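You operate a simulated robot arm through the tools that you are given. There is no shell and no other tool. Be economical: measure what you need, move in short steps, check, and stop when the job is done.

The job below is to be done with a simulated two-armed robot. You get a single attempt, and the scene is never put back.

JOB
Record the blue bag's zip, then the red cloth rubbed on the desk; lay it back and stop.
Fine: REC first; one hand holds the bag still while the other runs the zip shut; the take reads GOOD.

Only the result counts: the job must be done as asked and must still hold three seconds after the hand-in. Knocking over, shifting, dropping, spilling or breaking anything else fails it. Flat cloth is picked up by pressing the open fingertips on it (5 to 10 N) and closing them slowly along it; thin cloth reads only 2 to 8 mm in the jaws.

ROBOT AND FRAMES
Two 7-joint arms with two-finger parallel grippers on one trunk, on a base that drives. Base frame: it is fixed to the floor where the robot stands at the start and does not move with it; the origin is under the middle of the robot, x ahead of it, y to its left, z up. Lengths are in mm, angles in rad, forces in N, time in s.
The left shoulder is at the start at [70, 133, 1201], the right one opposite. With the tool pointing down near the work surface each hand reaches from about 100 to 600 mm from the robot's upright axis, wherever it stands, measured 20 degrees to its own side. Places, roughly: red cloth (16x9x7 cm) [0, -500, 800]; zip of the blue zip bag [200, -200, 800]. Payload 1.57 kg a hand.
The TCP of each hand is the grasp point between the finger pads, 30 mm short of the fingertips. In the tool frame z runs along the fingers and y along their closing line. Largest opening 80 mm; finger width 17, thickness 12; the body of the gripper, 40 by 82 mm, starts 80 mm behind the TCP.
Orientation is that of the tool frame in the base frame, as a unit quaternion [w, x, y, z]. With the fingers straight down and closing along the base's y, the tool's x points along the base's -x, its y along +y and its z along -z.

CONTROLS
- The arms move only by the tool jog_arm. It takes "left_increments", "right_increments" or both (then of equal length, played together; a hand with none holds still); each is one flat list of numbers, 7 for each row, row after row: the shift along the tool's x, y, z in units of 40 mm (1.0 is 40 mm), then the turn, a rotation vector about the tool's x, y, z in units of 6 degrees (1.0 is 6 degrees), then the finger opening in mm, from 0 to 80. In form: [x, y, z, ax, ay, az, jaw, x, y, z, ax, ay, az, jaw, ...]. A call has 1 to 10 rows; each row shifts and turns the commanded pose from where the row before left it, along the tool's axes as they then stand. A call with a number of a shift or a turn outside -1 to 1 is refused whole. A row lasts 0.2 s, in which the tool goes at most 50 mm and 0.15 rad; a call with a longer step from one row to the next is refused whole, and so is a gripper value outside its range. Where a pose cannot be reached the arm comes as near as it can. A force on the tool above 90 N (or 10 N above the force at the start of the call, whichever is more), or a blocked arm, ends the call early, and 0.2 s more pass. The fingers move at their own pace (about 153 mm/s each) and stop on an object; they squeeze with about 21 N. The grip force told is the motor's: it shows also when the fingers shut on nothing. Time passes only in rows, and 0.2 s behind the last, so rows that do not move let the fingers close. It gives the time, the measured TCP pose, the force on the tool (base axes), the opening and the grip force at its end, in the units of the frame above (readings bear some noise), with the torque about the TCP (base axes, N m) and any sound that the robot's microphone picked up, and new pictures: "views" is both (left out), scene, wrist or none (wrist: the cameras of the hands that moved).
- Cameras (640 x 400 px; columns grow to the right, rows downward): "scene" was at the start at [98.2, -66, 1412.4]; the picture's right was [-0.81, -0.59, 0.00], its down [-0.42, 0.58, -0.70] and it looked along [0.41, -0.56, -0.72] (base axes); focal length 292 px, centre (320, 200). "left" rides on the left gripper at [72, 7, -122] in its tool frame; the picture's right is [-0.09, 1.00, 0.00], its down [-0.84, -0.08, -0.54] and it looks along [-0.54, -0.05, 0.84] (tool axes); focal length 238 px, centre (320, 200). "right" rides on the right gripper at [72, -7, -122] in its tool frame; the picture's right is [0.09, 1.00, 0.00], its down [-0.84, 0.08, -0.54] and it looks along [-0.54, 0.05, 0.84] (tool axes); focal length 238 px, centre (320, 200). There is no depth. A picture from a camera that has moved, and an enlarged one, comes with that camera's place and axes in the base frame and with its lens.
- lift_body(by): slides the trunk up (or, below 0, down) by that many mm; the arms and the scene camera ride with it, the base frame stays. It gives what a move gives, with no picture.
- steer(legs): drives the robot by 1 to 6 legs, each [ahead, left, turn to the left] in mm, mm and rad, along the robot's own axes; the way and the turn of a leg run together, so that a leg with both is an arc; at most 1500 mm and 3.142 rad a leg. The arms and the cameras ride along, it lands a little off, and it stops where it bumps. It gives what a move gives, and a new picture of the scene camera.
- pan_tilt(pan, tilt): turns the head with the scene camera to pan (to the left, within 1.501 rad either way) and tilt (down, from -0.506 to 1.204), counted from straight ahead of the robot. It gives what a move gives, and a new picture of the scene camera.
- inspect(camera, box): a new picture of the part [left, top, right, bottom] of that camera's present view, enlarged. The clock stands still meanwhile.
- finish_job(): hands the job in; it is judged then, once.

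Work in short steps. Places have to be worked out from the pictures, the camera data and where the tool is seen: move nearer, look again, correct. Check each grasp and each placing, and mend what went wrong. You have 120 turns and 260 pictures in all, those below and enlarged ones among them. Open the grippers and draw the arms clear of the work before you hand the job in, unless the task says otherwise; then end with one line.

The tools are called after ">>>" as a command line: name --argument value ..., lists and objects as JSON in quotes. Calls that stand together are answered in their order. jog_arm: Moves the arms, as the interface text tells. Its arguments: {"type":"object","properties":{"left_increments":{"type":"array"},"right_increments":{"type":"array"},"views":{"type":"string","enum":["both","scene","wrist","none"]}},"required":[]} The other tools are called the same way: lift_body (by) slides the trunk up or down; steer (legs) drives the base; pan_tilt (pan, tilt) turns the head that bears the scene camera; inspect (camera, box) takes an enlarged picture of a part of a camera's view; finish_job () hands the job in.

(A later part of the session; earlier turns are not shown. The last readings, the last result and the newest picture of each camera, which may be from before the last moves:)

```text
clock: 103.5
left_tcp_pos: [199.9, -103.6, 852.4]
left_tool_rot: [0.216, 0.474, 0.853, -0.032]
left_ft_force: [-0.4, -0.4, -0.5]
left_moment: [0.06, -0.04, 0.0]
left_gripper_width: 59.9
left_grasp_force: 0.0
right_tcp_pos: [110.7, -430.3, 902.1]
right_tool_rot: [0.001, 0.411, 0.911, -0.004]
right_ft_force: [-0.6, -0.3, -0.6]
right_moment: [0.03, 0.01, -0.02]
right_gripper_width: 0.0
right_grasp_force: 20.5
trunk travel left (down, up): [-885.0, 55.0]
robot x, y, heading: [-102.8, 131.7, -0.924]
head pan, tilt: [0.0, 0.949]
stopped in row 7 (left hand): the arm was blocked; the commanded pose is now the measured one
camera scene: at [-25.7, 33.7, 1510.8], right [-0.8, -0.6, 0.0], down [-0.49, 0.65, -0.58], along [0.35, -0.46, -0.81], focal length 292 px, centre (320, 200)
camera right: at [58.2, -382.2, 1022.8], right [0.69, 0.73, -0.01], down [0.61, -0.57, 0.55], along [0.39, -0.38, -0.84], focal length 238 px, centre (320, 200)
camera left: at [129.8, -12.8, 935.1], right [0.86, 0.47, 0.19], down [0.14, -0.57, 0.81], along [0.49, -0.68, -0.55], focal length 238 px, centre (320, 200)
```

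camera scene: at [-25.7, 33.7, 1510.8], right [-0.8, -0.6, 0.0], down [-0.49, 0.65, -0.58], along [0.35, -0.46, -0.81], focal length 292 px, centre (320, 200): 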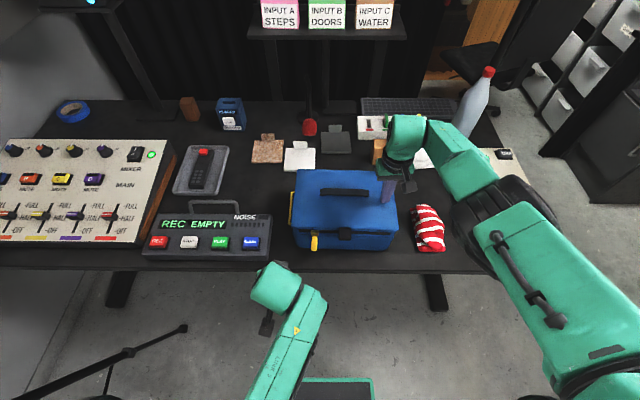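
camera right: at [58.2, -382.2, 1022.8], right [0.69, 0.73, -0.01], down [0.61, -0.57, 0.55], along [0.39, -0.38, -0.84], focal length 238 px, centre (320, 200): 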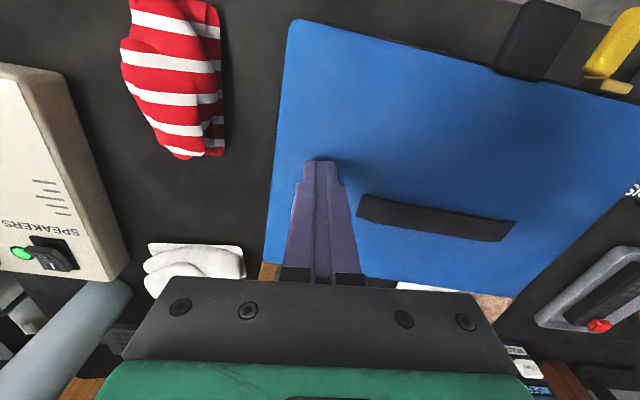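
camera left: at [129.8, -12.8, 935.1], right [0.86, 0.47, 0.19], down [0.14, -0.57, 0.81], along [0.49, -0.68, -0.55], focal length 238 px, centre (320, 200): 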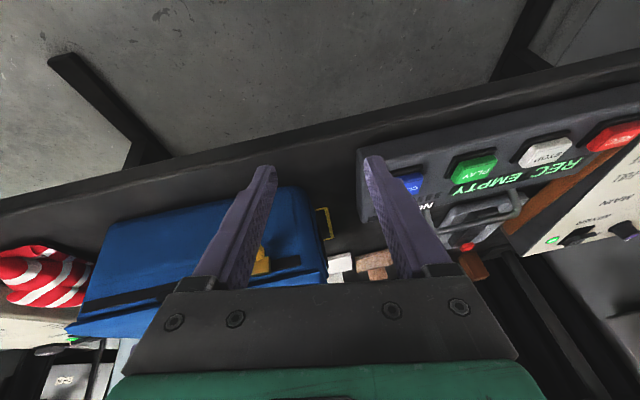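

The left arm got blocked again; I look at its posture.

>>> pan_tilt --pan 0.7 --tilt 1.1

```text
clock: 104.6
left_tcp_pos: [199.3, -102.7, 852.8]
left_tool_rot: [0.215, 0.474, 0.853, -0.033]
left_ft_force: [0.4, -0.7, -0.1]
left_moment: [-0.01, -0.01, -0.03]
left_gripper_width: 59.8
left_grasp_force: 0.0
right_tcp_pos: [111.1, -431.0, 902.8]
right_tool_rot: [0.001, 0.411, 0.912, -0.005]
right_ft_force: [-0.2, -0.5, 0.4]
right_moment: [0.0, -0.01, 0.0]
right_gripper_width: 0.0
right_grasp_force: 21.3
trunk travel left (down, up): [-885.0, 55.0]
robot x, y, heading: [-102.3, 134.3, -0.921]
head pan, tilt: [0.7, 1.1]
camera scene: at [-8.8, 78.8, 1500.7], right [-0.22, -0.98, 0.0], down [-0.87, 0.2, -0.45], along [0.44, -0.1, -0.89], focal length 292 px, centre (320, 200)
```

scene: 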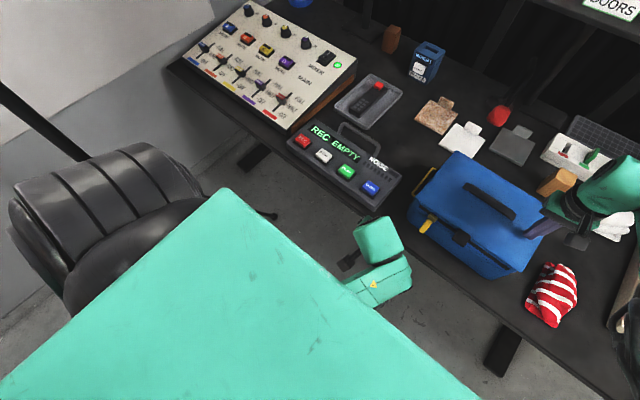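

It's the fold limit again, on the way; moving forward first increases the distance. I go forward, then right to the pre-grasp.

>>> jog_arm --left_increments '[-0.7, 0, 0.35, 0.2, 0, -0.6, 60, -0.7, -0.2, 0.35, 0.2, 0, -0.4, 60, -0.3, -0.7, 0, 0.2, 0, 0, 60, 0, -0.7, -0.2, 0, 0, 0, 60, 0, -0.4, -0.2, 0, 0, 0, 60]' --views "both"

```text
clock: 105.6
left_tcp_pos: [248.6, -148.6, 832.5]
left_tool_rot: [0.232, 0.454, 0.86, 0.003]
left_ft_force: [0.2, -0.5, -0.1]
left_moment: [-0.02, -0.02, -0.01]
left_gripper_width: 60.0
left_grasp_force: 0.0
right_tcp_pos: [109.5, -430.2, 903.1]
right_tool_rot: [0.002, 0.412, 0.911, -0.005]
right_ft_force: [0.0, -0.5, -0.3]
right_moment: [0.01, 0.01, 0.01]
right_gripper_width: 0.0
right_grasp_force: 20.6
trunk travel left (down, up): [-885.0, 55.0]
robot x, y, heading: [-102.5, 136.9, -0.92]
head pan, tilt: [0.7, 1.1]
stopped in row 5 (left hand): the arm was blocked; the commanded pose is now the measured one
camera scene: at [-9.2, 79.1, 1500.7], right [-0.22, -0.98, 0.0], down [-0.87, 0.2, -0.45], along [0.44, -0.1, -0.89], focal length 292 px, centre (320, 200)
camera left: at [169.4, -64.6, 914.5], right [0.82, 0.51, 0.25], down [0.12, -0.59, 0.8], along [0.56, -0.62, -0.55], focal length 238 px, centre (320, 200)
```

scene: 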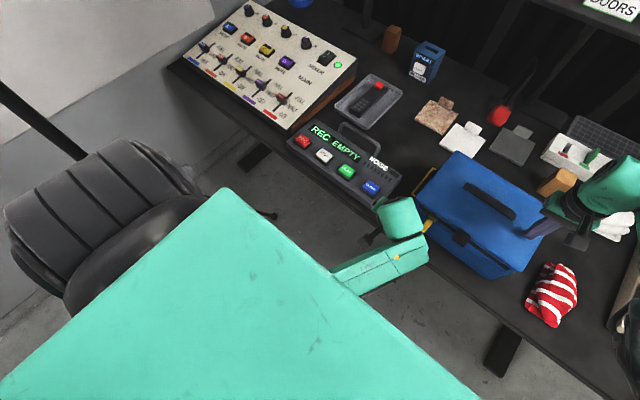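
left: 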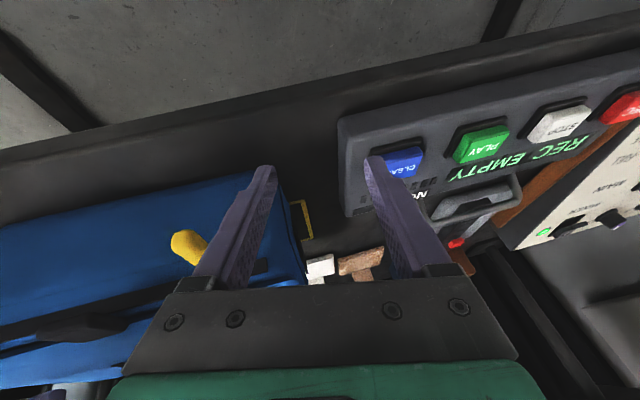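

Lateral travel to the right is blocked the same way; probably the hand-roll joint at its limit. The gripper is symmetric, so I turn it 180° clockwise about its own axis (in steps) to gain room.

>>> jog_arm --left_increments '[0, 0.3, -0.8, 0, 0, 0, 60, 0, 0, -0.5, 0, 0, 1, 60, 0, 0, 0, 0, 0, 1, 60, 0, 0, 0, 0, 0, 1, 60, 0, 0, 0, 0, 0, 1, 60, 0, 0, 0, 0, 0, 1, 60, 0, 0, 0, 0, 0, 1, 60, 0, 0, 0, 0, 0, 1, 60, 0, 0, 0, 0, 0, 1, 60, 0, 0, 0, 0, 0, 1, 60]' --views "none"

>>> jog_arm --left_increments '[0, 0, 0, 0, 0, 1, 60, 0, 0, 0, 0, 0, 1, 60, 0, 0, 0, 0, 0, 1, 60, 0, 0, 0, 0, 0, 1, 60, 0, 0, 0, 0, 0, 1, 60, 0, 0, 0, 0, 0, 1, 60, 0, 0, 0, 0, 0, 1, 60, 0, 0, 0, 0, 0, 1, 60, 0, 0, 0, 0, 0, 1, 60, 0, 0, 0, 0, 0, 1, 60]' --views "wrist"

```text
clock: 107.8
left_tcp_pos: [236.6, -131.4, 882.6]
left_tool_rot: [0.205, 0.795, 0.561, 0.106]
left_ft_force: [0.4, 0.4, -0.3]
left_moment: [0.02, 0.03, 0.01]
left_gripper_width: 59.8
left_grasp_force: 0.0
right_tcp_pos: [110.6, -429.3, 903.6]
right_tool_rot: [0.002, 0.412, 0.911, -0.005]
right_ft_force: [-0.3, 0.6, -0.5]
right_moment: [0.0, 0.01, 0.0]
right_gripper_width: 0.2
right_grasp_force: 21.2
trunk travel left (down, up): [-885.0, 55.0]
robot x, y, heading: [-102.7, 130.2, -0.917]
head pan, tilt: [0.7, 1.1]
```

```text
clock: 110.0
left_tcp_pos: [236.9, -132.0, 881.6]
left_tool_rot: [0.123, 0.969, 0.088, 0.194]
left_ft_force: [-0.6, 1.0, -0.4]
left_moment: [0.02, 0.0, 0.02]
left_gripper_width: 60.1
left_grasp_force: 0.1
right_tcp_pos: [110.1, -430.7, 903.9]
right_tool_rot: [0.002, 0.411, 0.912, -0.005]
right_ft_force: [-0.2, 0.2, 0.1]
right_moment: [-0.01, -0.03, 0.01]
right_gripper_width: 0.2
right_grasp_force: 20.8
trunk travel left (down, up): [-885.0, 55.0]
robot x, y, heading: [-100.3, 133.1, -0.921]
head pan, tilt: [0.7, 1.1]
camera left: at [252.6, -98.6, 1018.0], right [0.04, -0.97, 0.24], down [-0.99, 0.0, 0.17], along [-0.16, -0.24, -0.96], focal length 238 px, centre (320, 200)
```

left: 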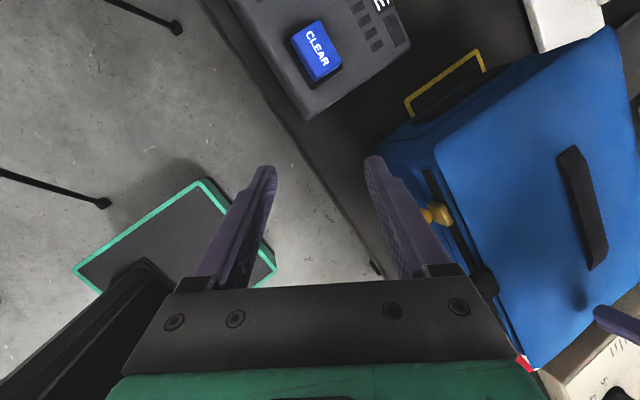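

Turning works freely. I finish the half turn and then try moving right toward the pull.

>>> jog_arm --left_increments '[0, 0, 0, 0, 0, 1, 60, 0, 0, 0, 0, 0, 1, 60, 0, 0, 0, 0, 0, 1, 60, 0, 0, 0, 0, 0, 1, 60, 0, 0, 0, 0, 0, 1, 60, 0, 0, 0, 0, 0, 1, 60, 0, 0, 0, 0, 0, 1, 60, 0, 0, 0, 0, 0, 1, 60, 0, 0, 0, 0, 0, 1, 60, 0, 0, 0, 0, 0, 1, 60]' --views "none"

>>> jog_arm --left_increments '[0, 0.7, 0, 0, 0, 0, 60, 0, 0.7, 0, 0, 0, 0, 60, 0, 0.7, 0, 0, 0, 0, 60]' --views "wrist"

```text
clock: 112.2
left_tcp_pos: [234.7, -132.1, 882.8]
left_tool_rot: [0.011, 0.883, -0.409, 0.23]
left_ft_force: [0.7, -0.4, -0.4]
left_moment: [0.0, -0.01, 0.01]
left_gripper_width: 59.9
left_grasp_force: 0.0
right_tcp_pos: [109.9, -430.6, 901.9]
right_tool_rot: [0.002, 0.412, 0.911, -0.005]
right_ft_force: [0.3, 0.6, -0.4]
right_moment: [0.05, 0.0, 0.01]
right_gripper_width: 0.0
right_grasp_force: 20.7
trunk travel left (down, up): [-885.0, 55.0]
robot x, y, heading: [-101.3, 135.8, -0.92]
head pan, tilt: [0.7, 1.1]
```

```text
clock: 113.0
left_tcp_pos: [174.0, -189.9, 867.0]
left_tool_rot: [0.011, 0.883, -0.409, 0.23]
left_ft_force: [0.8, -0.8, 0.0]
left_moment: [0.01, -0.01, 0.02]
left_gripper_width: 59.9
left_grasp_force: 0.1
right_tcp_pos: [110.0, -431.9, 901.3]
right_tool_rot: [0.002, 0.412, 0.911, -0.004]
right_ft_force: [0.6, -0.5, 1.5]
right_moment: [0.0, 0.03, -0.01]
right_gripper_width: 0.0
right_grasp_force: 21.1
trunk travel left (down, up): [-885.0, 55.0]
robot x, y, heading: [-102.6, 133.2, -0.924]
head pan, tilt: [0.7, 1.1]
camera left: at [159.2, -221.7, 1004.2], right [-0.77, -0.6, -0.21], down [-0.63, 0.76, 0.15], along [0.07, 0.25, -0.97], focal length 238 px, centre (320, 200)
```

left: 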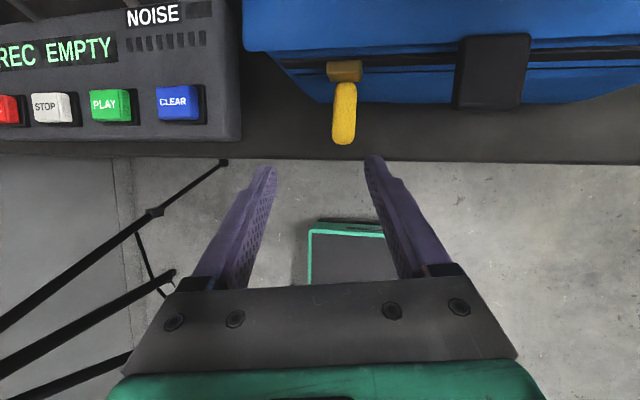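

The half turn freed the arm: it moved the full 84 mm right. Pull now at l≈14, f 288–330. I level the roll, align and advance onto the pull.

>>> jog_arm --left_increments '[0.22, 0.12, 0, -0.93, 0, 0, 60, 0.22, 0.12, 0, -0.92, 0, 0, 60, 0, 0, 0.3, 0, 0, 0, 60]' --views "wrist"

```text
clock: 113.8
left_tcp_pos: [178.8, -211.5, 863.1]
left_tool_rot: [0.097, 0.878, -0.429, 0.189]
left_ft_force: [0.2, -0.1, -1.1]
left_moment: [0.03, -0.01, 0.01]
left_gripper_width: 60.2
left_grasp_force: 0.0
right_tcp_pos: [110.0, -433.0, 902.1]
right_tool_rot: [0.001, 0.412, 0.911, -0.005]
right_ft_force: [-0.3, -0.2, -0.2]
right_moment: [-0.02, -0.02, 0.01]
right_gripper_width: 0.0
right_grasp_force: 21.3
trunk travel left (down, up): [-885.0, 55.0]
robot x, y, heading: [-99.1, 133.9, -0.924]
head pan, tilt: [0.7, 1.1]
camera left: at [183.0, -228.4, 1003.1], right [-0.84, -0.55, -0.03], down [-0.54, 0.83, 0.15], along [-0.05, 0.14, -0.99], focal length 238 px, centre (320, 200)
```

left: 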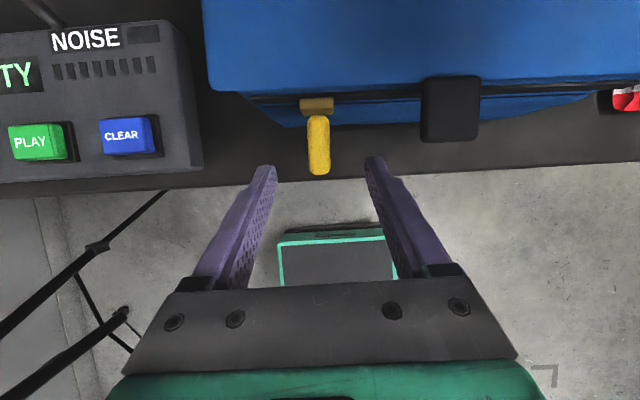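

Centred. I advance 28 mm and close on the pull.

>>> jog_arm --left_increments '[0.05, 0, 0.35, 0, 0, 0, 60, 0.05, 0, 0.35, 0, 0, 0, 60, 0, 0, 0, 0, 0, 0, 40, 0, 0, 0, 0, 0, 0, 28, 0, 0, 0, 0, 0, 0, 20, 0, 0, 0, 0, 0, 0, 0, 0, 0, 0, 0, 0, 0, 0]' --views "wrist"

```text
clock: 115.4
left_tcp_pos: [189.6, -224.4, 841.0]
left_tool_rot: [0.097, 0.878, -0.43, 0.19]
left_ft_force: [-1.4, -0.6, -0.5]
left_moment: [-0.34, 0.3, -0.47]
left_gripper_width: 15.3
left_grasp_force: 21.1
right_tcp_pos: [111.0, -430.4, 903.2]
right_tool_rot: [0.001, 0.411, 0.911, -0.005]
right_ft_force: [-0.4, 0.7, -0.1]
right_moment: [0.01, -0.03, 0.0]
right_gripper_width: 0.0
right_grasp_force: 20.9
trunk travel left (down, up): [-885.0, 55.0]
robot x, y, heading: [-104.7, 135.2, -0.923]
head pan, tilt: [0.7, 1.1]
camera left: at [192.8, -239.9, 980.1], right [-0.84, -0.55, -0.03], down [-0.54, 0.83, 0.15], along [-0.05, 0.14, -0.99], focal length 238 px, centre (320, 200)
```

left: 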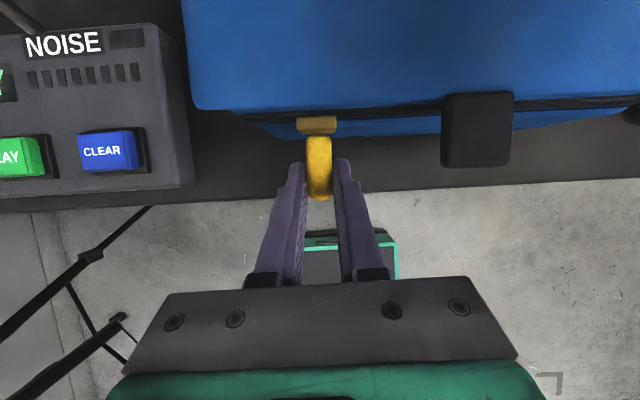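

Gripped at 15 mm. Now the right hand presses gently on the bag top.

>>> jog_arm --right_increments '[0, 0, 0.1, 0, 0, 0, 0, 0, 0, 0.1, 0, 0, 0, 0, 0, 0, 0.08, 0, 0, 0, 0, 0, 0, 0.05, 0, 0, 0, 0]' --views "none"

```text
clock: 116.4
left_tcp_pos: [189.6, -221.2, 840.2]
left_tool_rot: [0.095, 0.878, -0.428, 0.19]
left_ft_force: [0.9, -1.7, -4.9]
left_moment: [0.02, 0.08, -0.38]
left_gripper_width: 15.5
left_grasp_force: 20.7
right_tcp_pos: [109.9, -431.6, 892.4]
right_tool_rot: [0.005, 0.413, 0.911, -0.006]
right_ft_force: [-4.7, -1.6, 21.7]
right_moment: [0.1, 0.23, 0.25]
right_gripper_width: 0.0
right_grasp_force: 20.4
trunk travel left (down, up): [-885.0, 55.0]
robot x, y, heading: [-99.9, 135.3, -0.921]
head pan, tilt: [0.7, 1.1]
```

The bag is held at 22 N. I draw the zip right, ~72 mm.

>>> jog_arm --left_increments '[0, 0.3, 0, 0, 0, 0, 0, 0, 0.5, 0, 0, 0, 0, 0, 0, 0.5, 0, 0, 0, 0, 0, 0, 0.5, 0, 0, 0, 0, 0]' --views "both"

```text
clock: 117.4
left_tcp_pos: [130.6, -266.1, 842.2]
left_tool_rot: [0.096, 0.878, -0.429, 0.189]
left_ft_force: [-4.3, 8.5, -9.5]
left_moment: [0.57, 0.36, -0.46]
left_gripper_width: 15.8
left_grasp_force: 21.1
right_tcp_pos: [110.0, -430.9, 891.8]
right_tool_rot: [0.006, 0.411, 0.911, -0.005]
right_ft_force: [0.7, -11.3, 26.6]
right_moment: [-0.15, 0.05, -0.24]
right_gripper_width: 0.3
right_grasp_force: 21.0
trunk travel left (down, up): [-885.0, 55.0]
robot x, y, heading: [-101.3, 133.5, -0.925]
head pan, tilt: [0.7, 1.1]
camera scene: at [-11.5, 81.4, 1500.9], right [-0.22, -0.98, 0.0], down [-0.87, 0.2, -0.46], along [0.44, -0.1, -0.89], focal length 292 px, centre (320, 200)
camera left: at [134.4, -283.2, 981.5], right [-0.84, -0.55, -0.03], down [-0.54, 0.83, 0.15], along [-0.05, 0.14, -0.99], focal length 238 px, centre (320, 200)
```

scene: 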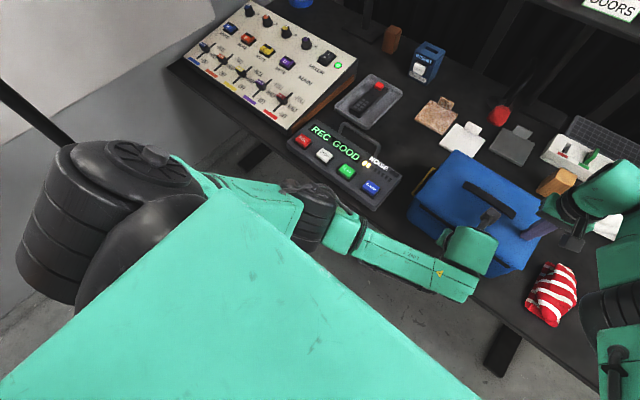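
left: 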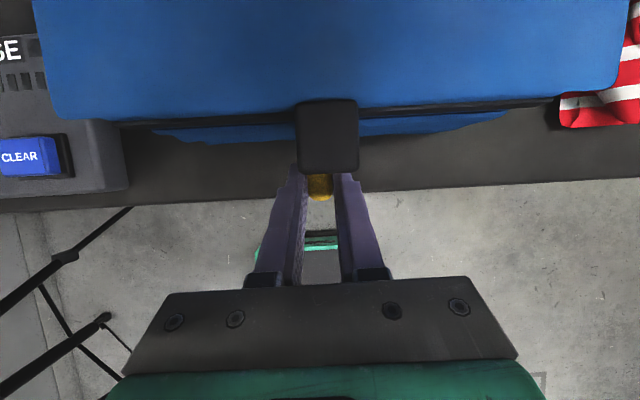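

The display reads "REC GOOD" and the pull passes under the tab. I continue another 100 mm.

>>> jog_arm --left_increments '[0, 0.5, 0, 0, 0, 0, 0, 0, 0.5, 0, 0, 0, 0, 0, 0, 0.5, 0, 0, 0, 0, 0, 0, 0.5, 0, 0, 0, 0, 0, 0, 0.5, 0, 0, 0, 0, 0]' --views "both"

```text
clock: 118.8
left_tcp_pos: [146.0, -294.5, 819.2]
left_tool_rot: [0.051, 0.889, -0.397, 0.22]
left_ft_force: [-5.7, 8.5, 14.9]
left_moment: [-0.11, 0.26, -0.56]
left_gripper_width: 20.3
left_grasp_force: 20.9
left hand out of reach, approached as far as the arm can: row 5
right_tcp_pos: [108.6, -427.5, 893.7]
right_tool_rot: [0.004, 0.411, 0.912, -0.005]
right_ft_force: [2.7, -2.8, 4.9]
right_moment: [-0.01, -0.06, -0.06]
right_gripper_width: 0.0
right_grasp_force: 20.9
trunk travel left (down, up): [-885.0, 55.0]
robot x, y, heading: [-101.6, 133.5, -0.921]
head pan, tilt: [0.7, 1.1]
stopped in row 5 (left hand): the arm was blocked; the commanded pose is now the measured one
camera scene: at [-12.2, 85.0, 1501.0], right [-0.22, -0.98, 0.0], down [-0.87, 0.19, -0.46], along [0.44, -0.1, -0.89], focal length 292 px, centre (320, 200)
camera left: at [138.7, -317.9, 958.7], right [-0.78, -0.61, -0.12], down [-0.63, 0.77, 0.13], along [0.01, 0.18, -0.98], focal length 238 px, centre (320, 200)
```

scene: 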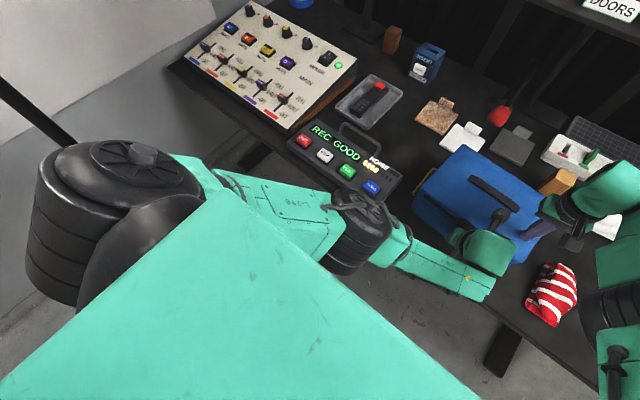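
left: 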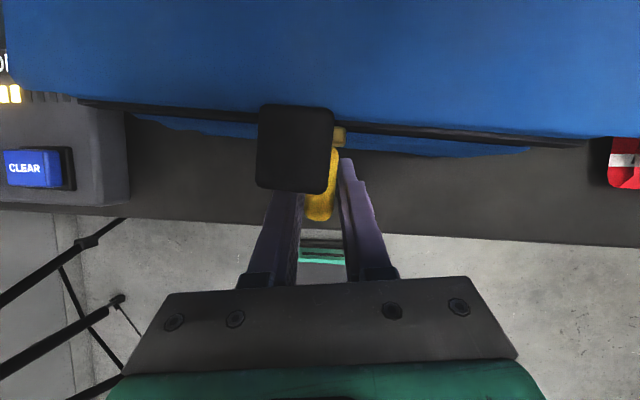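

The hand drifted down and was blocked at slider l≈-75. I check the display and the arms from the front view.

>>> pan_tilt --pan 0.0 --tilt 1.0

>>> inspect --camera "scene" --box '[140, 150, 440, 340]'

```text
clock: 119.8
left_tcp_pos: [146.4, -295.2, 818.9]
left_tool_rot: [0.05, 0.89, -0.396, 0.22]
left_ft_force: [-3.5, 6.1, 16.1]
left_moment: [-0.16, 0.24, -0.52]
left_gripper_width: 20.0
left_grasp_force: 21.0
right_tcp_pos: [109.8, -425.5, 892.8]
right_tool_rot: [0.004, 0.411, 0.912, -0.005]
right_ft_force: [4.3, -4.7, 12.1]
right_moment: [-0.03, -0.05, 0.02]
right_gripper_width: 0.0
right_grasp_force: 21.1
trunk travel left (down, up): [-885.0, 55.0]
robot x, y, heading: [-99.9, 133.6, -0.926]
head pan, tilt: [0.0, 1.0]
camera scene: at [-30.7, 43.4, 1507.9], right [-0.8, -0.61, 0.0], down [-0.51, 0.67, -0.54], along [0.33, -0.43, -0.84], focal length 292 px, centre (320, 200)
```

scene: 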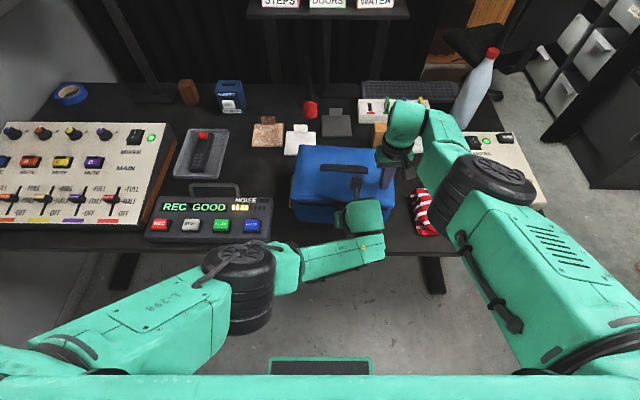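

```text
2.11 times, centred on (290, 245) of scene
camera zoom: at [-30.7, 43.4, 1507.9], right [-0.8, -0.61, 0.0], down [-0.51, 0.67, -0.54], along [0.33, -0.43, -0.84], focal length 614 px, centre (383, 105)
```

zoom: 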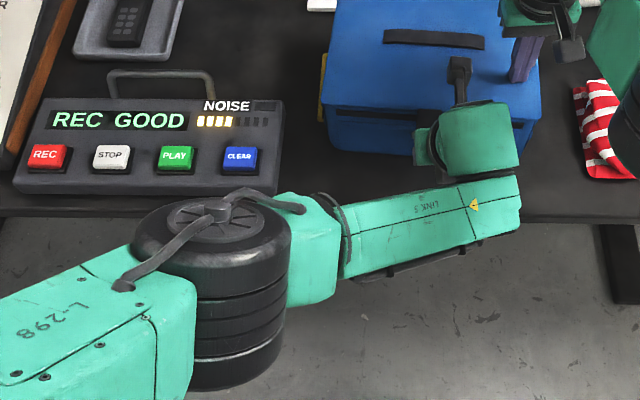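

NOISE shows 4 of 8 bars, still GOOD: the blocked tug (hand drifting forward against the tab) was noisy, so I must avoid that. I release the pull, back straight out, and lift the right hand, to re-place the base ~130 mm to the right for comfortable left-arm reach.

>>> jog_arm --left_increments '[0, 0, 0, 0, 0, 0, 30, 0, 0, 0, 0, 0, 0, 40, -0.3, 0, -0.14, 0, 0, 0, 40, -0.5, 0, -0.22, 0, 0, 0, 40, -0.5, 0, -0.22, 0, 0, 0, 40, -0.5, 0, -0.22, 0, 0, 0, 40]' --right_increments '[0, 0, -0.05, 0, 0, 0, 0, 0, 0, -0.1, 0, 0, 0, 0, 0, 0, -0.3, 0, 0, 0, 0, 0, 0, -0.6, 0, 0, 0, 0, 0, 0, -0.6, 0, 0, 0, 0, 0, 0, -0.6, 0, 0, 0, 0]' --views "both"

```text
clock: 121.2
left_tcp_pos: [90.4, -238.6, 814.7]
left_tool_rot: [0.049, 0.891, -0.397, 0.217]
left_ft_force: [0.4, 0.2, -0.2]
left_moment: [-0.02, 0.02, 0.02]
left_gripper_width: 40.0
left_grasp_force: 0.0
right_tcp_pos: [109.5, -427.7, 980.1]
right_tool_rot: [0.001, 0.41, 0.912, -0.003]
right_ft_force: [0.0, 0.2, -0.2]
right_moment: [-0.03, -0.01, -0.01]
right_gripper_width: 0.0
right_grasp_force: 20.6
trunk travel left (down, up): [-885.0, 55.0]
robot x, y, heading: [-100.0, 133.9, -0.923]
head pan, tilt: [0.0, 1.0]
camera scene: at [-29.0, 39.0, 1507.4], right [-0.8, -0.6, 0.0], down [-0.51, 0.67, -0.54], along [0.33, -0.43, -0.84], focal length 292 px, centre (320, 200)
camera right: at [56.7, -379.2, 1100.4], right [0.69, 0.73, -0.01], down [0.61, -0.57, 0.55], along [0.39, -0.38, -0.84], focal length 238 px, centre (320, 200)
camera left: at [83.8, -261.4, 953.7], right [-0.78, -0.61, -0.12], down [-0.62, 0.77, 0.14], along [0.01, 0.18, -0.98], focal length 238 px, centre (320, 200)
```

scene: 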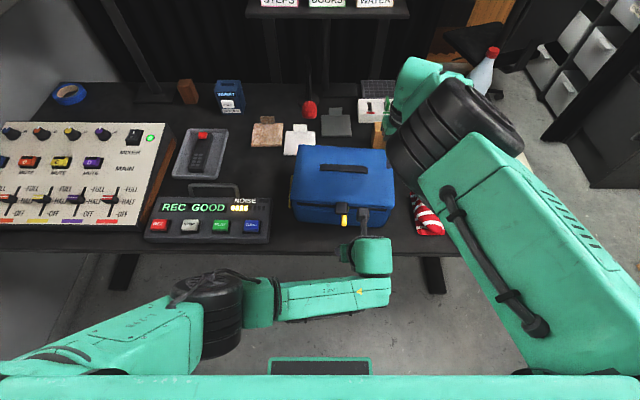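
right: 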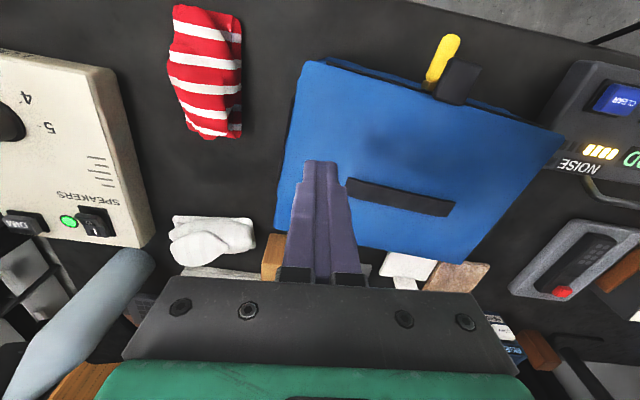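
left: 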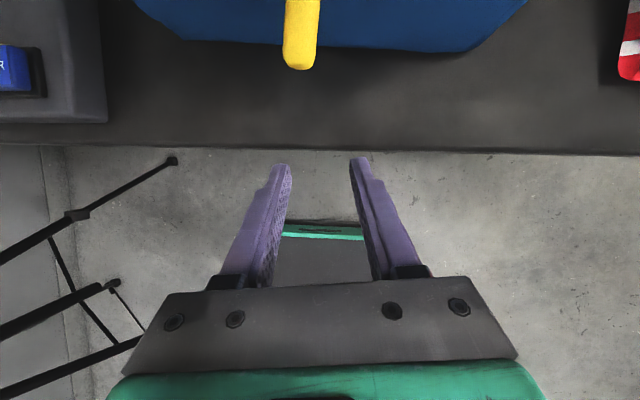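

The bag got pushed back and slightly turned by the blocked tug. I zoom to re-measure its pose, the slider and tab.

>>> inspect --camera "scene" --box '[270, 130, 430, 230]'

>>> inspect --camera "right" --box '[260, 0, 580, 200]'

```text
4.00 times, centred on (350, 180) of scene
camera zoom: at [-29.0, 39.0, 1507.4], right [-0.8, -0.6, 0.0], down [-0.51, 0.67, -0.54], along [0.33, -0.43, -0.84], focal length 1168 px, centre (200, 280)
```

zoom: 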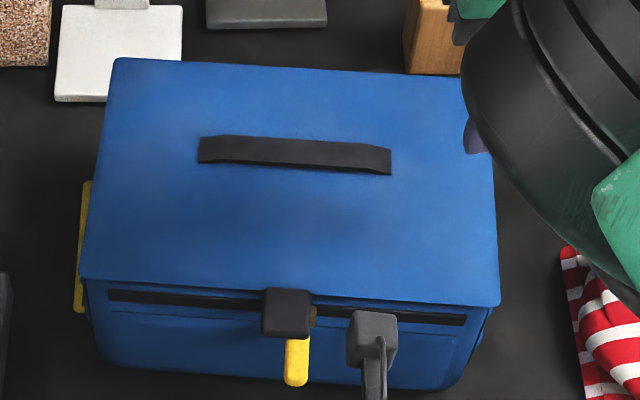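

```text
2.00 times, centred on (420, 100) of right
camera zoom: at [56.7, -379.2, 1100.4], right [0.69, 0.73, -0.01], down [0.61, -0.57, 0.55], along [0.39, -0.38, -0.84], focal length 477 px, centre (120, 400)
```

zoom: 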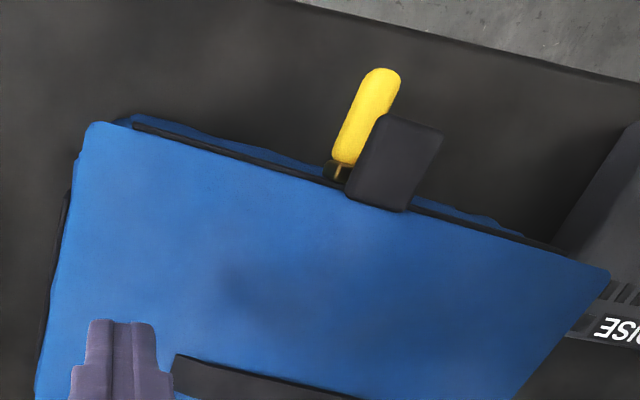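

The slider is already past the tab; the fingers had hit the tab, and the bag yawed ~4°. Slider now (354, -73, 838), pull tip (310, -61, 820), tab end f≈331 at z≈849; zip end near (347, -176). Before regrasping I test in free air whether the left hand reaches l≈-190 from here.

>>> jog_arm --left_increments '[0, 0.7, 0, 0, 0, 0, 40, 0, 0.7, 0, 0, 0, 0, 40, 0, 0.7, 0, 0, 0, 0, 40, 0, 0.7, 0, 0, 0, 0, 40]' --views "scene"

```text
clock: 121.9
left_tcp_pos: [158.0, -230.4, 771.4]
left_tool_rot: [-0.021, 0.897, -0.364, 0.252]
left_ft_force: [0.4, -0.1, -0.2]
left_moment: [0.03, -0.01, 0.01]
left_gripper_width: 39.8
left_grasp_force: 0.1
left hand out of reach, approached as far as the arm can: row 3
right_tcp_pos: [111.5, -429.5, 978.6]
right_tool_rot: [0.0, 0.411, 0.911, -0.004]
right_ft_force: [-0.5, -1.1, 0.2]
right_moment: [0.01, 0.01, 0.02]
right_gripper_width: 0.0
right_grasp_force: 20.7
trunk travel left (down, up): [-885.0, 55.0]
robot x, y, heading: [-103.8, 136.0, -0.92]
head pan, tilt: [0.0, 1.0]
stopped in row 3 (left hand): the arm was blocked; the commanded pose is now the measured one
camera scene: at [-25.8, 37.8, 1507.2], right [-0.8, -0.61, 0.0], down [-0.51, 0.67, -0.54], along [0.33, -0.43, -0.84], focal length 292 px, centre (320, 200)
```

scene: 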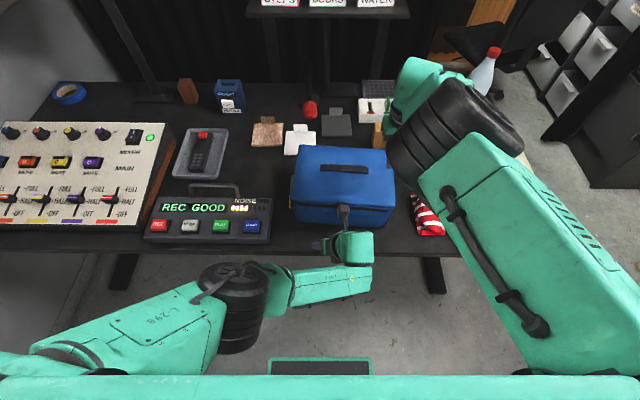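

The left wrist is really at its limit there, so I shift the base right. First the left hand retracts clear of the pull and desk, then the base goes 150 mm right.

>>> jog_arm --left_increments '[-0.5, -0.3, -0.7, 0, 0, 0, 40, -0.5, -0.5, -0.8, 0, 0, 0, 40, -0.3, -0.5, -0.6, 0, 0, 0, 40]' --views "none"

>>> steer --legs '[[0, -150, 0]]'

```text
clock: 122.7
left_tcp_pos: [116.2, -146.9, 834.2]
left_tool_rot: [-0.021, 0.896, -0.364, 0.252]
left_ft_force: [-0.1, -0.1, 0.6]
left_moment: [-0.01, -0.04, 0.0]
left_gripper_width: 40.1
left_grasp_force: 0.1
right_tcp_pos: [108.8, -429.8, 979.3]
right_tool_rot: [0.001, 0.411, 0.912, -0.003]
right_ft_force: [0.2, 0.5, -0.2]
right_moment: [-0.03, 0.01, 0.0]
right_gripper_width: 0.1
right_grasp_force: 20.5
trunk travel left (down, up): [-885.0, 55.0]
robot x, y, heading: [-104.4, 134.0, -0.921]
head pan, tilt: [0.0, 1.0]
```

```text
clock: 124.1
left_tcp_pos: [-0.7, -236.7, 833.5]
left_tool_rot: [-0.019, 0.897, -0.364, 0.251]
left_ft_force: [-0.1, 0.6, 1.1]
left_moment: [-0.04, 0.02, -0.03]
left_gripper_width: 40.0
left_grasp_force: 0.1
right_tcp_pos: [-6.0, -517.7, 979.3]
right_tool_rot: [0.001, 0.411, 0.912, -0.004]
right_ft_force: [0.9, -0.5, 0.0]
right_moment: [0.0, -0.01, -0.01]
right_gripper_width: 0.2
right_grasp_force: 20.7
trunk travel left (down, up): [-885.0, 55.0]
robot x, y, heading: [-219.5, 41.9, -0.914]
head pan, tilt: [0.0, 1.0]
camera scene: at [-144.4, -50.7, 1507.3], right [-0.8, -0.61, 0.0], down [-0.51, 0.67, -0.54], along [0.33, -0.43, -0.84], focal length 292 px, centre (320, 200)
```

scene: 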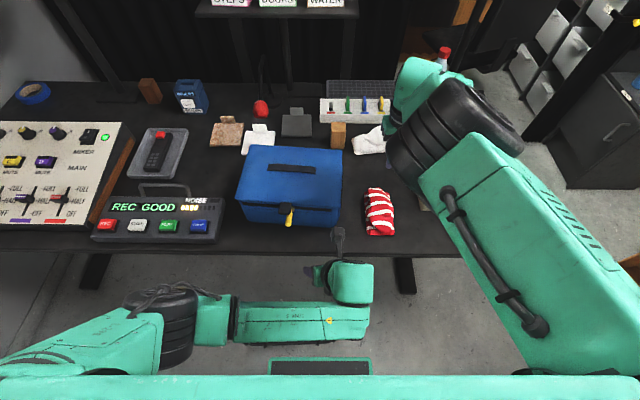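

NOISE unchanged, take still GOOD. I bring the right hand back left over the bag's right part.

>>> jog_arm --right_increments '[-0.5, 0.7, 0, 0, 0, 0, 0, -0.5, 0.7, 0, 0, 0, 0, 0, 0, 0.8, 0, 0, 0, 0, 0, 0, 0.8, 0, 0, 0, 0, 0]' --views "none"

```text
clock: 125.1
left_tcp_pos: [-0.8, -238.2, 832.3]
left_tool_rot: [-0.02, 0.897, -0.364, 0.251]
left_ft_force: [-1.6, -0.1, 0.0]
left_moment: [-0.03, 0.0, 0.01]
left_gripper_width: 40.2
left_grasp_force: 0.0
right_tcp_pos: [91.2, -456.9, 980.5]
right_tool_rot: [0.0, 0.41, 0.912, -0.004]
right_ft_force: [0.4, -0.4, 0.6]
right_moment: [-0.03, 0.01, -0.02]
right_gripper_width: 0.0
right_grasp_force: 20.8
right hand out of reach, approached as far as the arm can: row 2, 4
trunk travel left (down, up): [-885.0, 55.0]
robot x, y, heading: [-221.4, 41.9, -0.919]
head pan, tilt: [0.0, 1.0]
```

>>> jog_arm --right_increments '[-0.2, 0.4, 0.6, 0, 0, 0, 0, -0.2, 0.4, 0.6, 0, 0, 0, 0, 0, 0.3, 0.4, 0, 0, 0, 0]' --views "wrist"

```text
clock: 125.9
left_tcp_pos: [-1.8, -237.8, 832.4]
left_tool_rot: [-0.022, 0.896, -0.364, 0.251]
left_ft_force: [-0.3, 0.8, 0.4]
left_moment: [0.04, 0.01, -0.03]
left_gripper_width: 39.9
left_grasp_force: 0.0
right_tcp_pos: [91.2, -457.2, 980.1]
right_tool_rot: [0.002, 0.411, 0.911, -0.002]
right_ft_force: [-1.0, 0.9, 0.1]
right_moment: [-0.03, 0.05, 0.01]
right_gripper_width: 0.2
right_grasp_force: 20.4
right hand out of reach, approached as far as the arm can: row 1, 2, 3
trunk travel left (down, up): [-885.0, 55.0]
robot x, y, heading: [-221.0, 44.1, -0.923]
head pan, tilt: [0.0, 1.0]
camera right: at [38.3, -408.6, 1101.5], right [0.68, 0.73, 0.0], down [0.61, -0.57, 0.55], along [0.4, -0.38, -0.84], focal length 238 px, centre (320, 200)
```

right: 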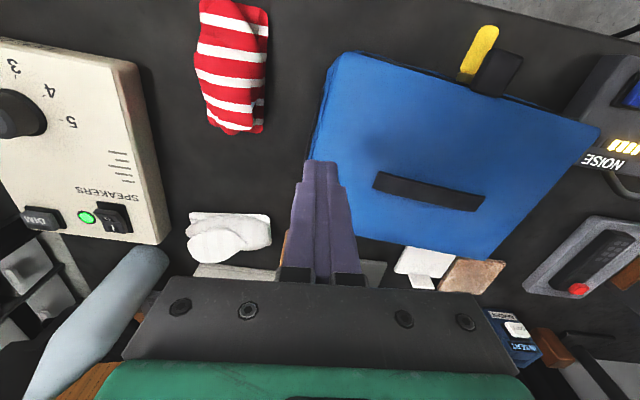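

Flip the right hand half a turn as well (counter-clockwise), and meanwhile bring the left hand to a 35° tilt pre-grasp in front of the pull.

>>> jog_arm --left_increments '[0, 0, 0, -0.83, 0.43, 0.37, 60, 0, 0, 0, -0.83, 0.43, 0.37, 60, 0, 0, 0, -0.83, 0.43, 0.37, 60, 0, 0, 0, -0.83, 0.43, 0.37, 60, 0.38, -0.39, 0.04, 0, 0, 0, 60, 0.38, -0.39, 0.04, 0, 0, 0, 60, 0.38, -0.39, 0.04, 0, 0, 0, 60, 0.38, -0.39, 0.04, 0, 0, 0, 60, 0.38, -0.39, 0.04, 0, 0, 0, 60, 0.38, -0.39, 0.04, 0, 0, 0, 60]' --right_increments '[0, 0, 0, 0, 0, -1, 0, 0, 0, 0, 0, 0, -1, 0, 0, 0, 0, 0, 0, -1, 0, 0, 0, 0, 0, 0, -1, 0, 0, 0, 0, 0, 0, -1, 0, 0, 0, 0, 0, 0, -1, 0, 0, 0, 0, 0, 0, -1, 0, 0, 0, 0, 0, 0, -1, 0, 0, 0, 0, 0, 0, -1, 0, 0, 0, 0, 0, 0, -1, 0]' --views "wrist"

```text
clock: 128.1
left_tcp_pos: [120.8, -257.5, 879.0]
left_tool_rot: [0.148, 0.83, -0.47, 0.261]
left_ft_force: [-0.3, -0.5, 0.6]
left_moment: [-0.03, 0.04, -0.03]
left_gripper_width: 59.9
left_grasp_force: 0.0
right_tcp_pos: [91.9, -458.2, 981.3]
right_tool_rot: [-0.001, -0.101, 0.995, -0.004]
right_ft_force: [0.4, -0.9, -0.3]
right_moment: [-0.03, 0.02, 0.0]
right_gripper_width: 0.0
right_grasp_force: 21.2
trunk travel left (down, up): [-885.0, 55.0]
robot x, y, heading: [-217.0, 42.9, -0.915]
head pan, tilt: [0.0, 1.0]
camera right: at [22.5, -479.0, 1102.4], right [-0.29, 0.96, -0.01], down [0.8, 0.25, 0.54], along [0.52, 0.15, -0.84], focal length 238 px, centre (320, 200)
camera left: at [107.4, -254.1, 1019.3], right [-0.89, -0.45, -0.05], down [-0.45, 0.89, -0.04], along [0.06, -0.01, -1.0], focal length 238 px, centre (320, 200)
```

right: 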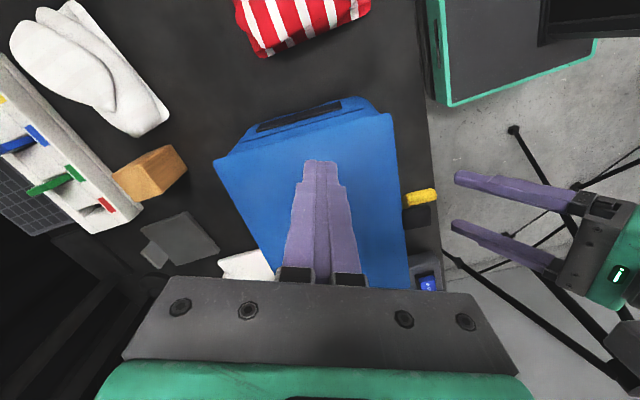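
left: 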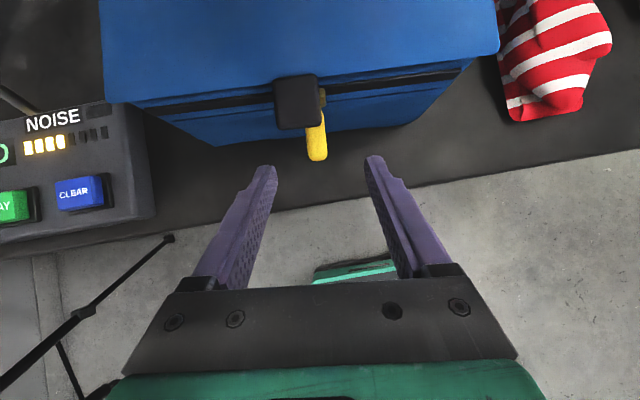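

The left hand is nicely aligned. I continue turning the right hand and then try shifting it left.

>>> jog_arm --right_increments '[0, 0, 0, 0, 0, -1, 0, 0, 0, 0, 0, 0, -1, 0, 0, 0, 0, 0, 0, -1, 0, 0, 0, 0, 0, 0, -1, 0, 0, 0, 0, 0, 0, -1, 0, 0, 0, 0, 0, 0, -1, 0, 0, 0, 0, 0, 0, -1, 0, 0, 0, 0, 0, 0, -1, 0, -0.6, -0.2, 0.3, 0, 0, 0, 0, -0.3, -0.1, 0.6, 0, 0, 0, 0]' --views "wrist"

```text
clock: 130.3
left_tcp_pos: [119.3, -258.9, 879.0]
left_tool_rot: [0.148, 0.83, -0.47, 0.262]
left_ft_force: [0.4, -0.5, -0.6]
left_moment: [0.0, -0.04, -0.01]
left_gripper_width: 60.3
left_grasp_force: 0.1
right_tcp_pos: [105.4, -424.0, 949.3]
right_tool_rot: [-0.002, -0.497, 0.868, -0.004]
right_ft_force: [-0.5, 0.3, 0.0]
right_moment: [0.0, 0.02, 0.03]
right_gripper_width: 0.0
right_grasp_force: 20.6
right hand out of reach, approached as far as the arm can: row 9, 10
trunk travel left (down, up): [-885.0, 55.0]
robot x, y, heading: [-219.2, 44.0, -0.919]
head pan, tilt: [0.0, 1.0]
camera right: at [74.7, -489.4, 1071.0], right [-0.91, 0.42, 0.0], down [0.36, 0.76, 0.54], along [0.23, 0.48, -0.84], focal length 238 px, centre (320, 200)
```

right: 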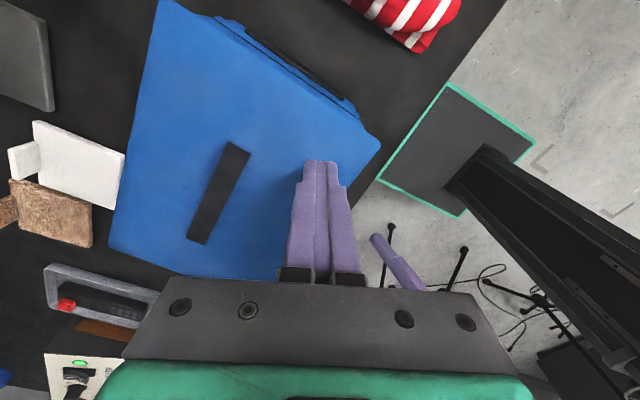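

The right hand moved left and is now above the bag at (402, -171). I lower it to just above the top.

>>> jog_arm --right_increments '[0, 0, 0.5, 0, 0, 0, 0, 0, 0, 0.4, 0, 0, 0, 0, 0, 0, 0.2, 0, 0, 0, 0, 0, 0, 0.1, 0, 0, 0, 0]' --views "none"

```text
clock: 131.3
left_tcp_pos: [120.0, -259.0, 877.9]
left_tool_rot: [0.147, 0.83, -0.47, 0.261]
left_ft_force: [0.2, 0.3, 0.3]
left_moment: [0.03, 0.02, -0.02]
left_gripper_width: 59.9
left_grasp_force: 0.0
right_tcp_pos: [94.1, -416.4, 906.1]
right_tool_rot: [-0.001, -0.497, 0.868, -0.003]
right_ft_force: [-0.6, -0.1, 0.5]
right_moment: [0.0, -0.02, -0.02]
right_gripper_width: 0.0
right_grasp_force: 21.2
right hand out of reach, approached as far as the arm can: row 1, 2, 4
trunk travel left (down, up): [-885.0, 55.0]
robot x, y, heading: [-219.4, 42.6, -0.921]
head pan, tilt: [0.0, 1.0]
```

Now the left hand advances 60 mm onto the outer end of the pull.

>>> jog_arm --left_increments '[0, 0, 0.5, 0, 0, 0, 60, 0, 0, 0.5, 0, 0, 0, 60, 0, 0, 0.4, 0, 0, 0, 60]' --views "wrist"

```text
clock: 132.1
left_tcp_pos: [136.4, -287.6, 830.5]
left_tool_rot: [0.147, 0.83, -0.471, 0.261]
left_ft_force: [1.2, 0.9, 1.0]
left_moment: [-0.03, 0.03, -0.02]
left_gripper_width: 59.9
left_grasp_force: 0.1
right_tcp_pos: [94.0, -416.8, 905.8]
right_tool_rot: [-0.001, -0.496, 0.868, -0.004]
right_ft_force: [-0.9, 0.4, -0.7]
right_moment: [0.0, -0.03, 0.0]
right_gripper_width: 0.0
right_grasp_force: 21.5
trunk travel left (down, up): [-885.0, 55.0]
robot x, y, heading: [-223.1, 44.7, -0.921]
head pan, tilt: [0.0, 1.0]
camera left: at [123.6, -282.3, 971.9], right [-0.89, -0.45, -0.05], down [-0.45, 0.89, -0.03], along [0.06, -0.01, -1.0], focal length 238 px, centre (320, 200)
```

left: 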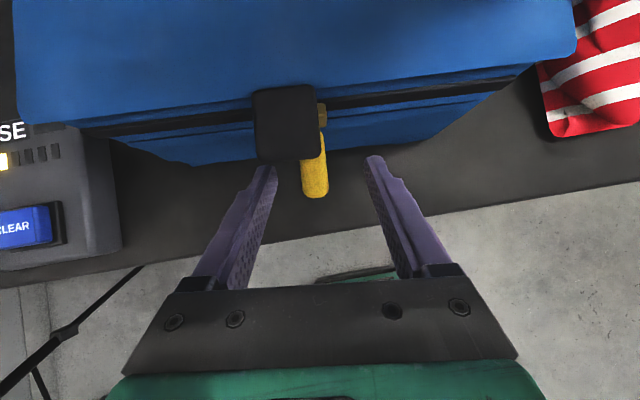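

The pull's end lies between the pads, just clear of the tab. I shift back 3 mm and close.

>>> jog_arm --left_increments '[-0.08, 0, 0, 0, 0, 0, 45, 0, 0, 0, 0, 0, 0, 35, 0, 0, 0, 0, 0, 0, 26, 0, 0, 0, 0, 0, 0, 20, 0, 0, 0, 0, 0, 0, 0, 0, 0, 0, 0, 0, 0, 0]' --views "wrist"

```text
clock: 133.5
left_tcp_pos: [133.6, -284.1, 829.4]
left_tool_rot: [0.147, 0.83, -0.47, 0.262]
left_ft_force: [0.2, 0.2, 0.5]
left_moment: [0.12, -0.14, 0.3]
left_gripper_width: 15.4
left_grasp_force: 21.2
right_tcp_pos: [93.4, -416.7, 907.1]
right_tool_rot: [-0.001, -0.496, 0.868, -0.004]
right_ft_force: [-0.6, -0.2, 0.4]
right_moment: [0.0, 0.01, 0.01]
right_gripper_width: 0.1
right_grasp_force: 21.6
trunk travel left (down, up): [-885.0, 55.0]
robot x, y, heading: [-222.3, 44.3, -0.918]
head pan, tilt: [0.0, 1.0]
camera left: at [121.9, -279.5, 970.0], right [-0.89, -0.45, -0.05], down [-0.45, 0.89, -0.03], along [0.06, -0.01, -1.0], focal length 238 px, centre (320, 200)
```

left: 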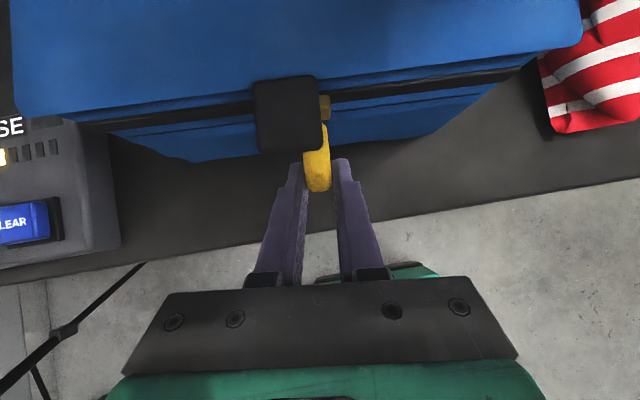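

Gripped, clear of the tab. Right hand presses down softly.

>>> jog_arm --right_increments '[0, 0, 0.2, 0, 0, 0, 0, 0, 0, 0.15, 0, 0, 0, 0, 0, 0, 0.1, 0, 0, 0, 0]' --views "none"

```text
clock: 134.3
left_tcp_pos: [134.5, -283.4, 828.4]
left_tool_rot: [0.147, 0.83, -0.471, 0.261]
left_ft_force: [2.9, -4.8, -4.6]
left_moment: [0.14, -0.12, 0.28]
left_gripper_width: 15.4
left_grasp_force: 21.2
right_tcp_pos: [88.2, -413.7, 891.5]
right_tool_rot: [-0.001, -0.497, 0.868, -0.005]
right_ft_force: [-0.6, 0.5, 13.6]
right_moment: [0.1, 0.03, 0.16]
right_gripper_width: 0.2
right_grasp_force: 21.1
right hand out of reach, approached as far as the arm can: row 1, 3
trunk travel left (down, up): [-885.0, 55.0]
robot x, y, heading: [-220.3, 42.9, -0.919]
head pan, tilt: [0.0, 1.0]
```

13.6 N; I add a touch more and draw the zip another 60 mm along the bag's front.

>>> jog_arm --left_increments '[0, 0, 0, 0, 0, 0, 0, 0, 0.2, 0, 0, 0, 0, 0, 0.01, 0.4, 0, 0, 0, 0, 0, 0.01, 0.4, 0, 0, 0, 0, 0, 0.01, 0.4, 0, 0, 0, 0, 0]' --right_increments '[0, 0, 0.08, 0, 0, 0, 0, 0, 0, 0, 0, 0, 0, 0, 0, 0, 0, 0, 0, 0, 0, 0, 0, 0, 0, 0, 0, 0, 0, 0, 0, 0, 0, 0, 0]' --views "both"

```text
clock: 135.5
left_tcp_pos: [85.6, -313.4, 829.4]
left_tool_rot: [0.147, 0.83, -0.47, 0.262]
left_ft_force: [5.2, -8.1, -20.6]
left_moment: [0.34, -0.06, 0.29]
left_gripper_width: 15.7
left_grasp_force: 20.8
right_tcp_pos: [88.6, -414.3, 891.7]
right_tool_rot: [0.0, -0.497, 0.868, -0.006]
right_ft_force: [-2.9, -0.4, 41.5]
right_moment: [-0.03, 0.03, 0.29]
right_gripper_width: 0.0
right_grasp_force: 20.8
trunk travel left (down, up): [-885.0, 55.0]
robot x, y, heading: [-218.7, 46.9, -0.921]
head pan, tilt: [0.0, 1.0]
camera scene: at [-148.5, -51.5, 1507.4], right [-0.8, -0.61, 0.0], down [-0.51, 0.67, -0.54], along [0.33, -0.43, -0.84], focal length 292 px, centre (320, 200)
camera right: at [56.3, -478.1, 1013.0], right [-0.91, 0.42, -0.01], down [0.35, 0.77, 0.54], along [0.24, 0.48, -0.84], focal length 238 px, centre (320, 200)
camera left: at [72.0, -309.1, 970.8], right [-0.89, -0.45, -0.05], down [-0.45, 0.89, -0.03], along [0.06, -0.01, -1.0], focal length 238 px, centre (320, 200)
```

scene: 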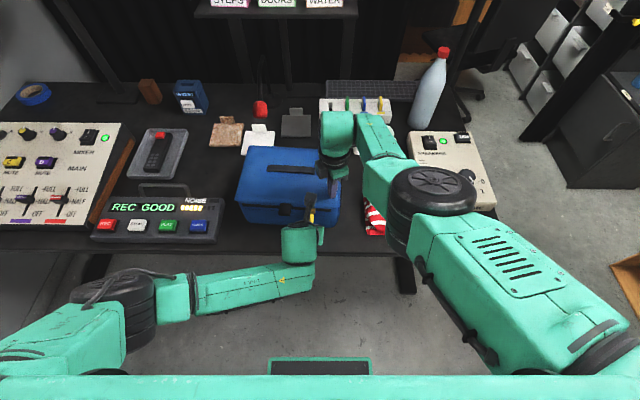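
right: 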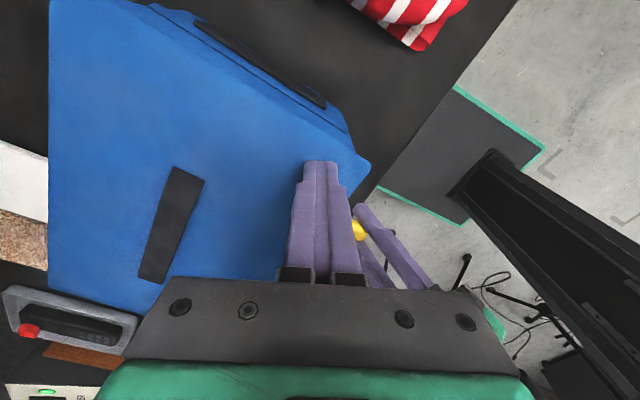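
left: 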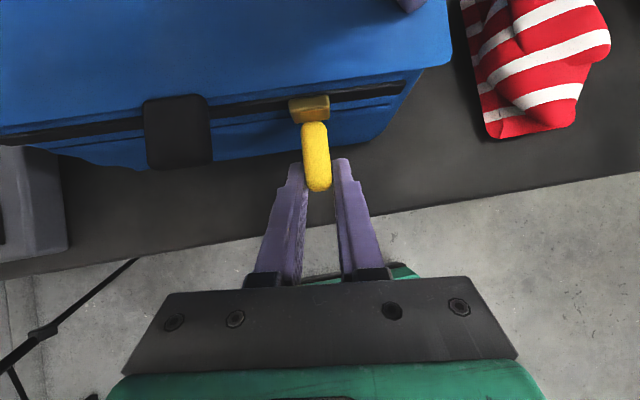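

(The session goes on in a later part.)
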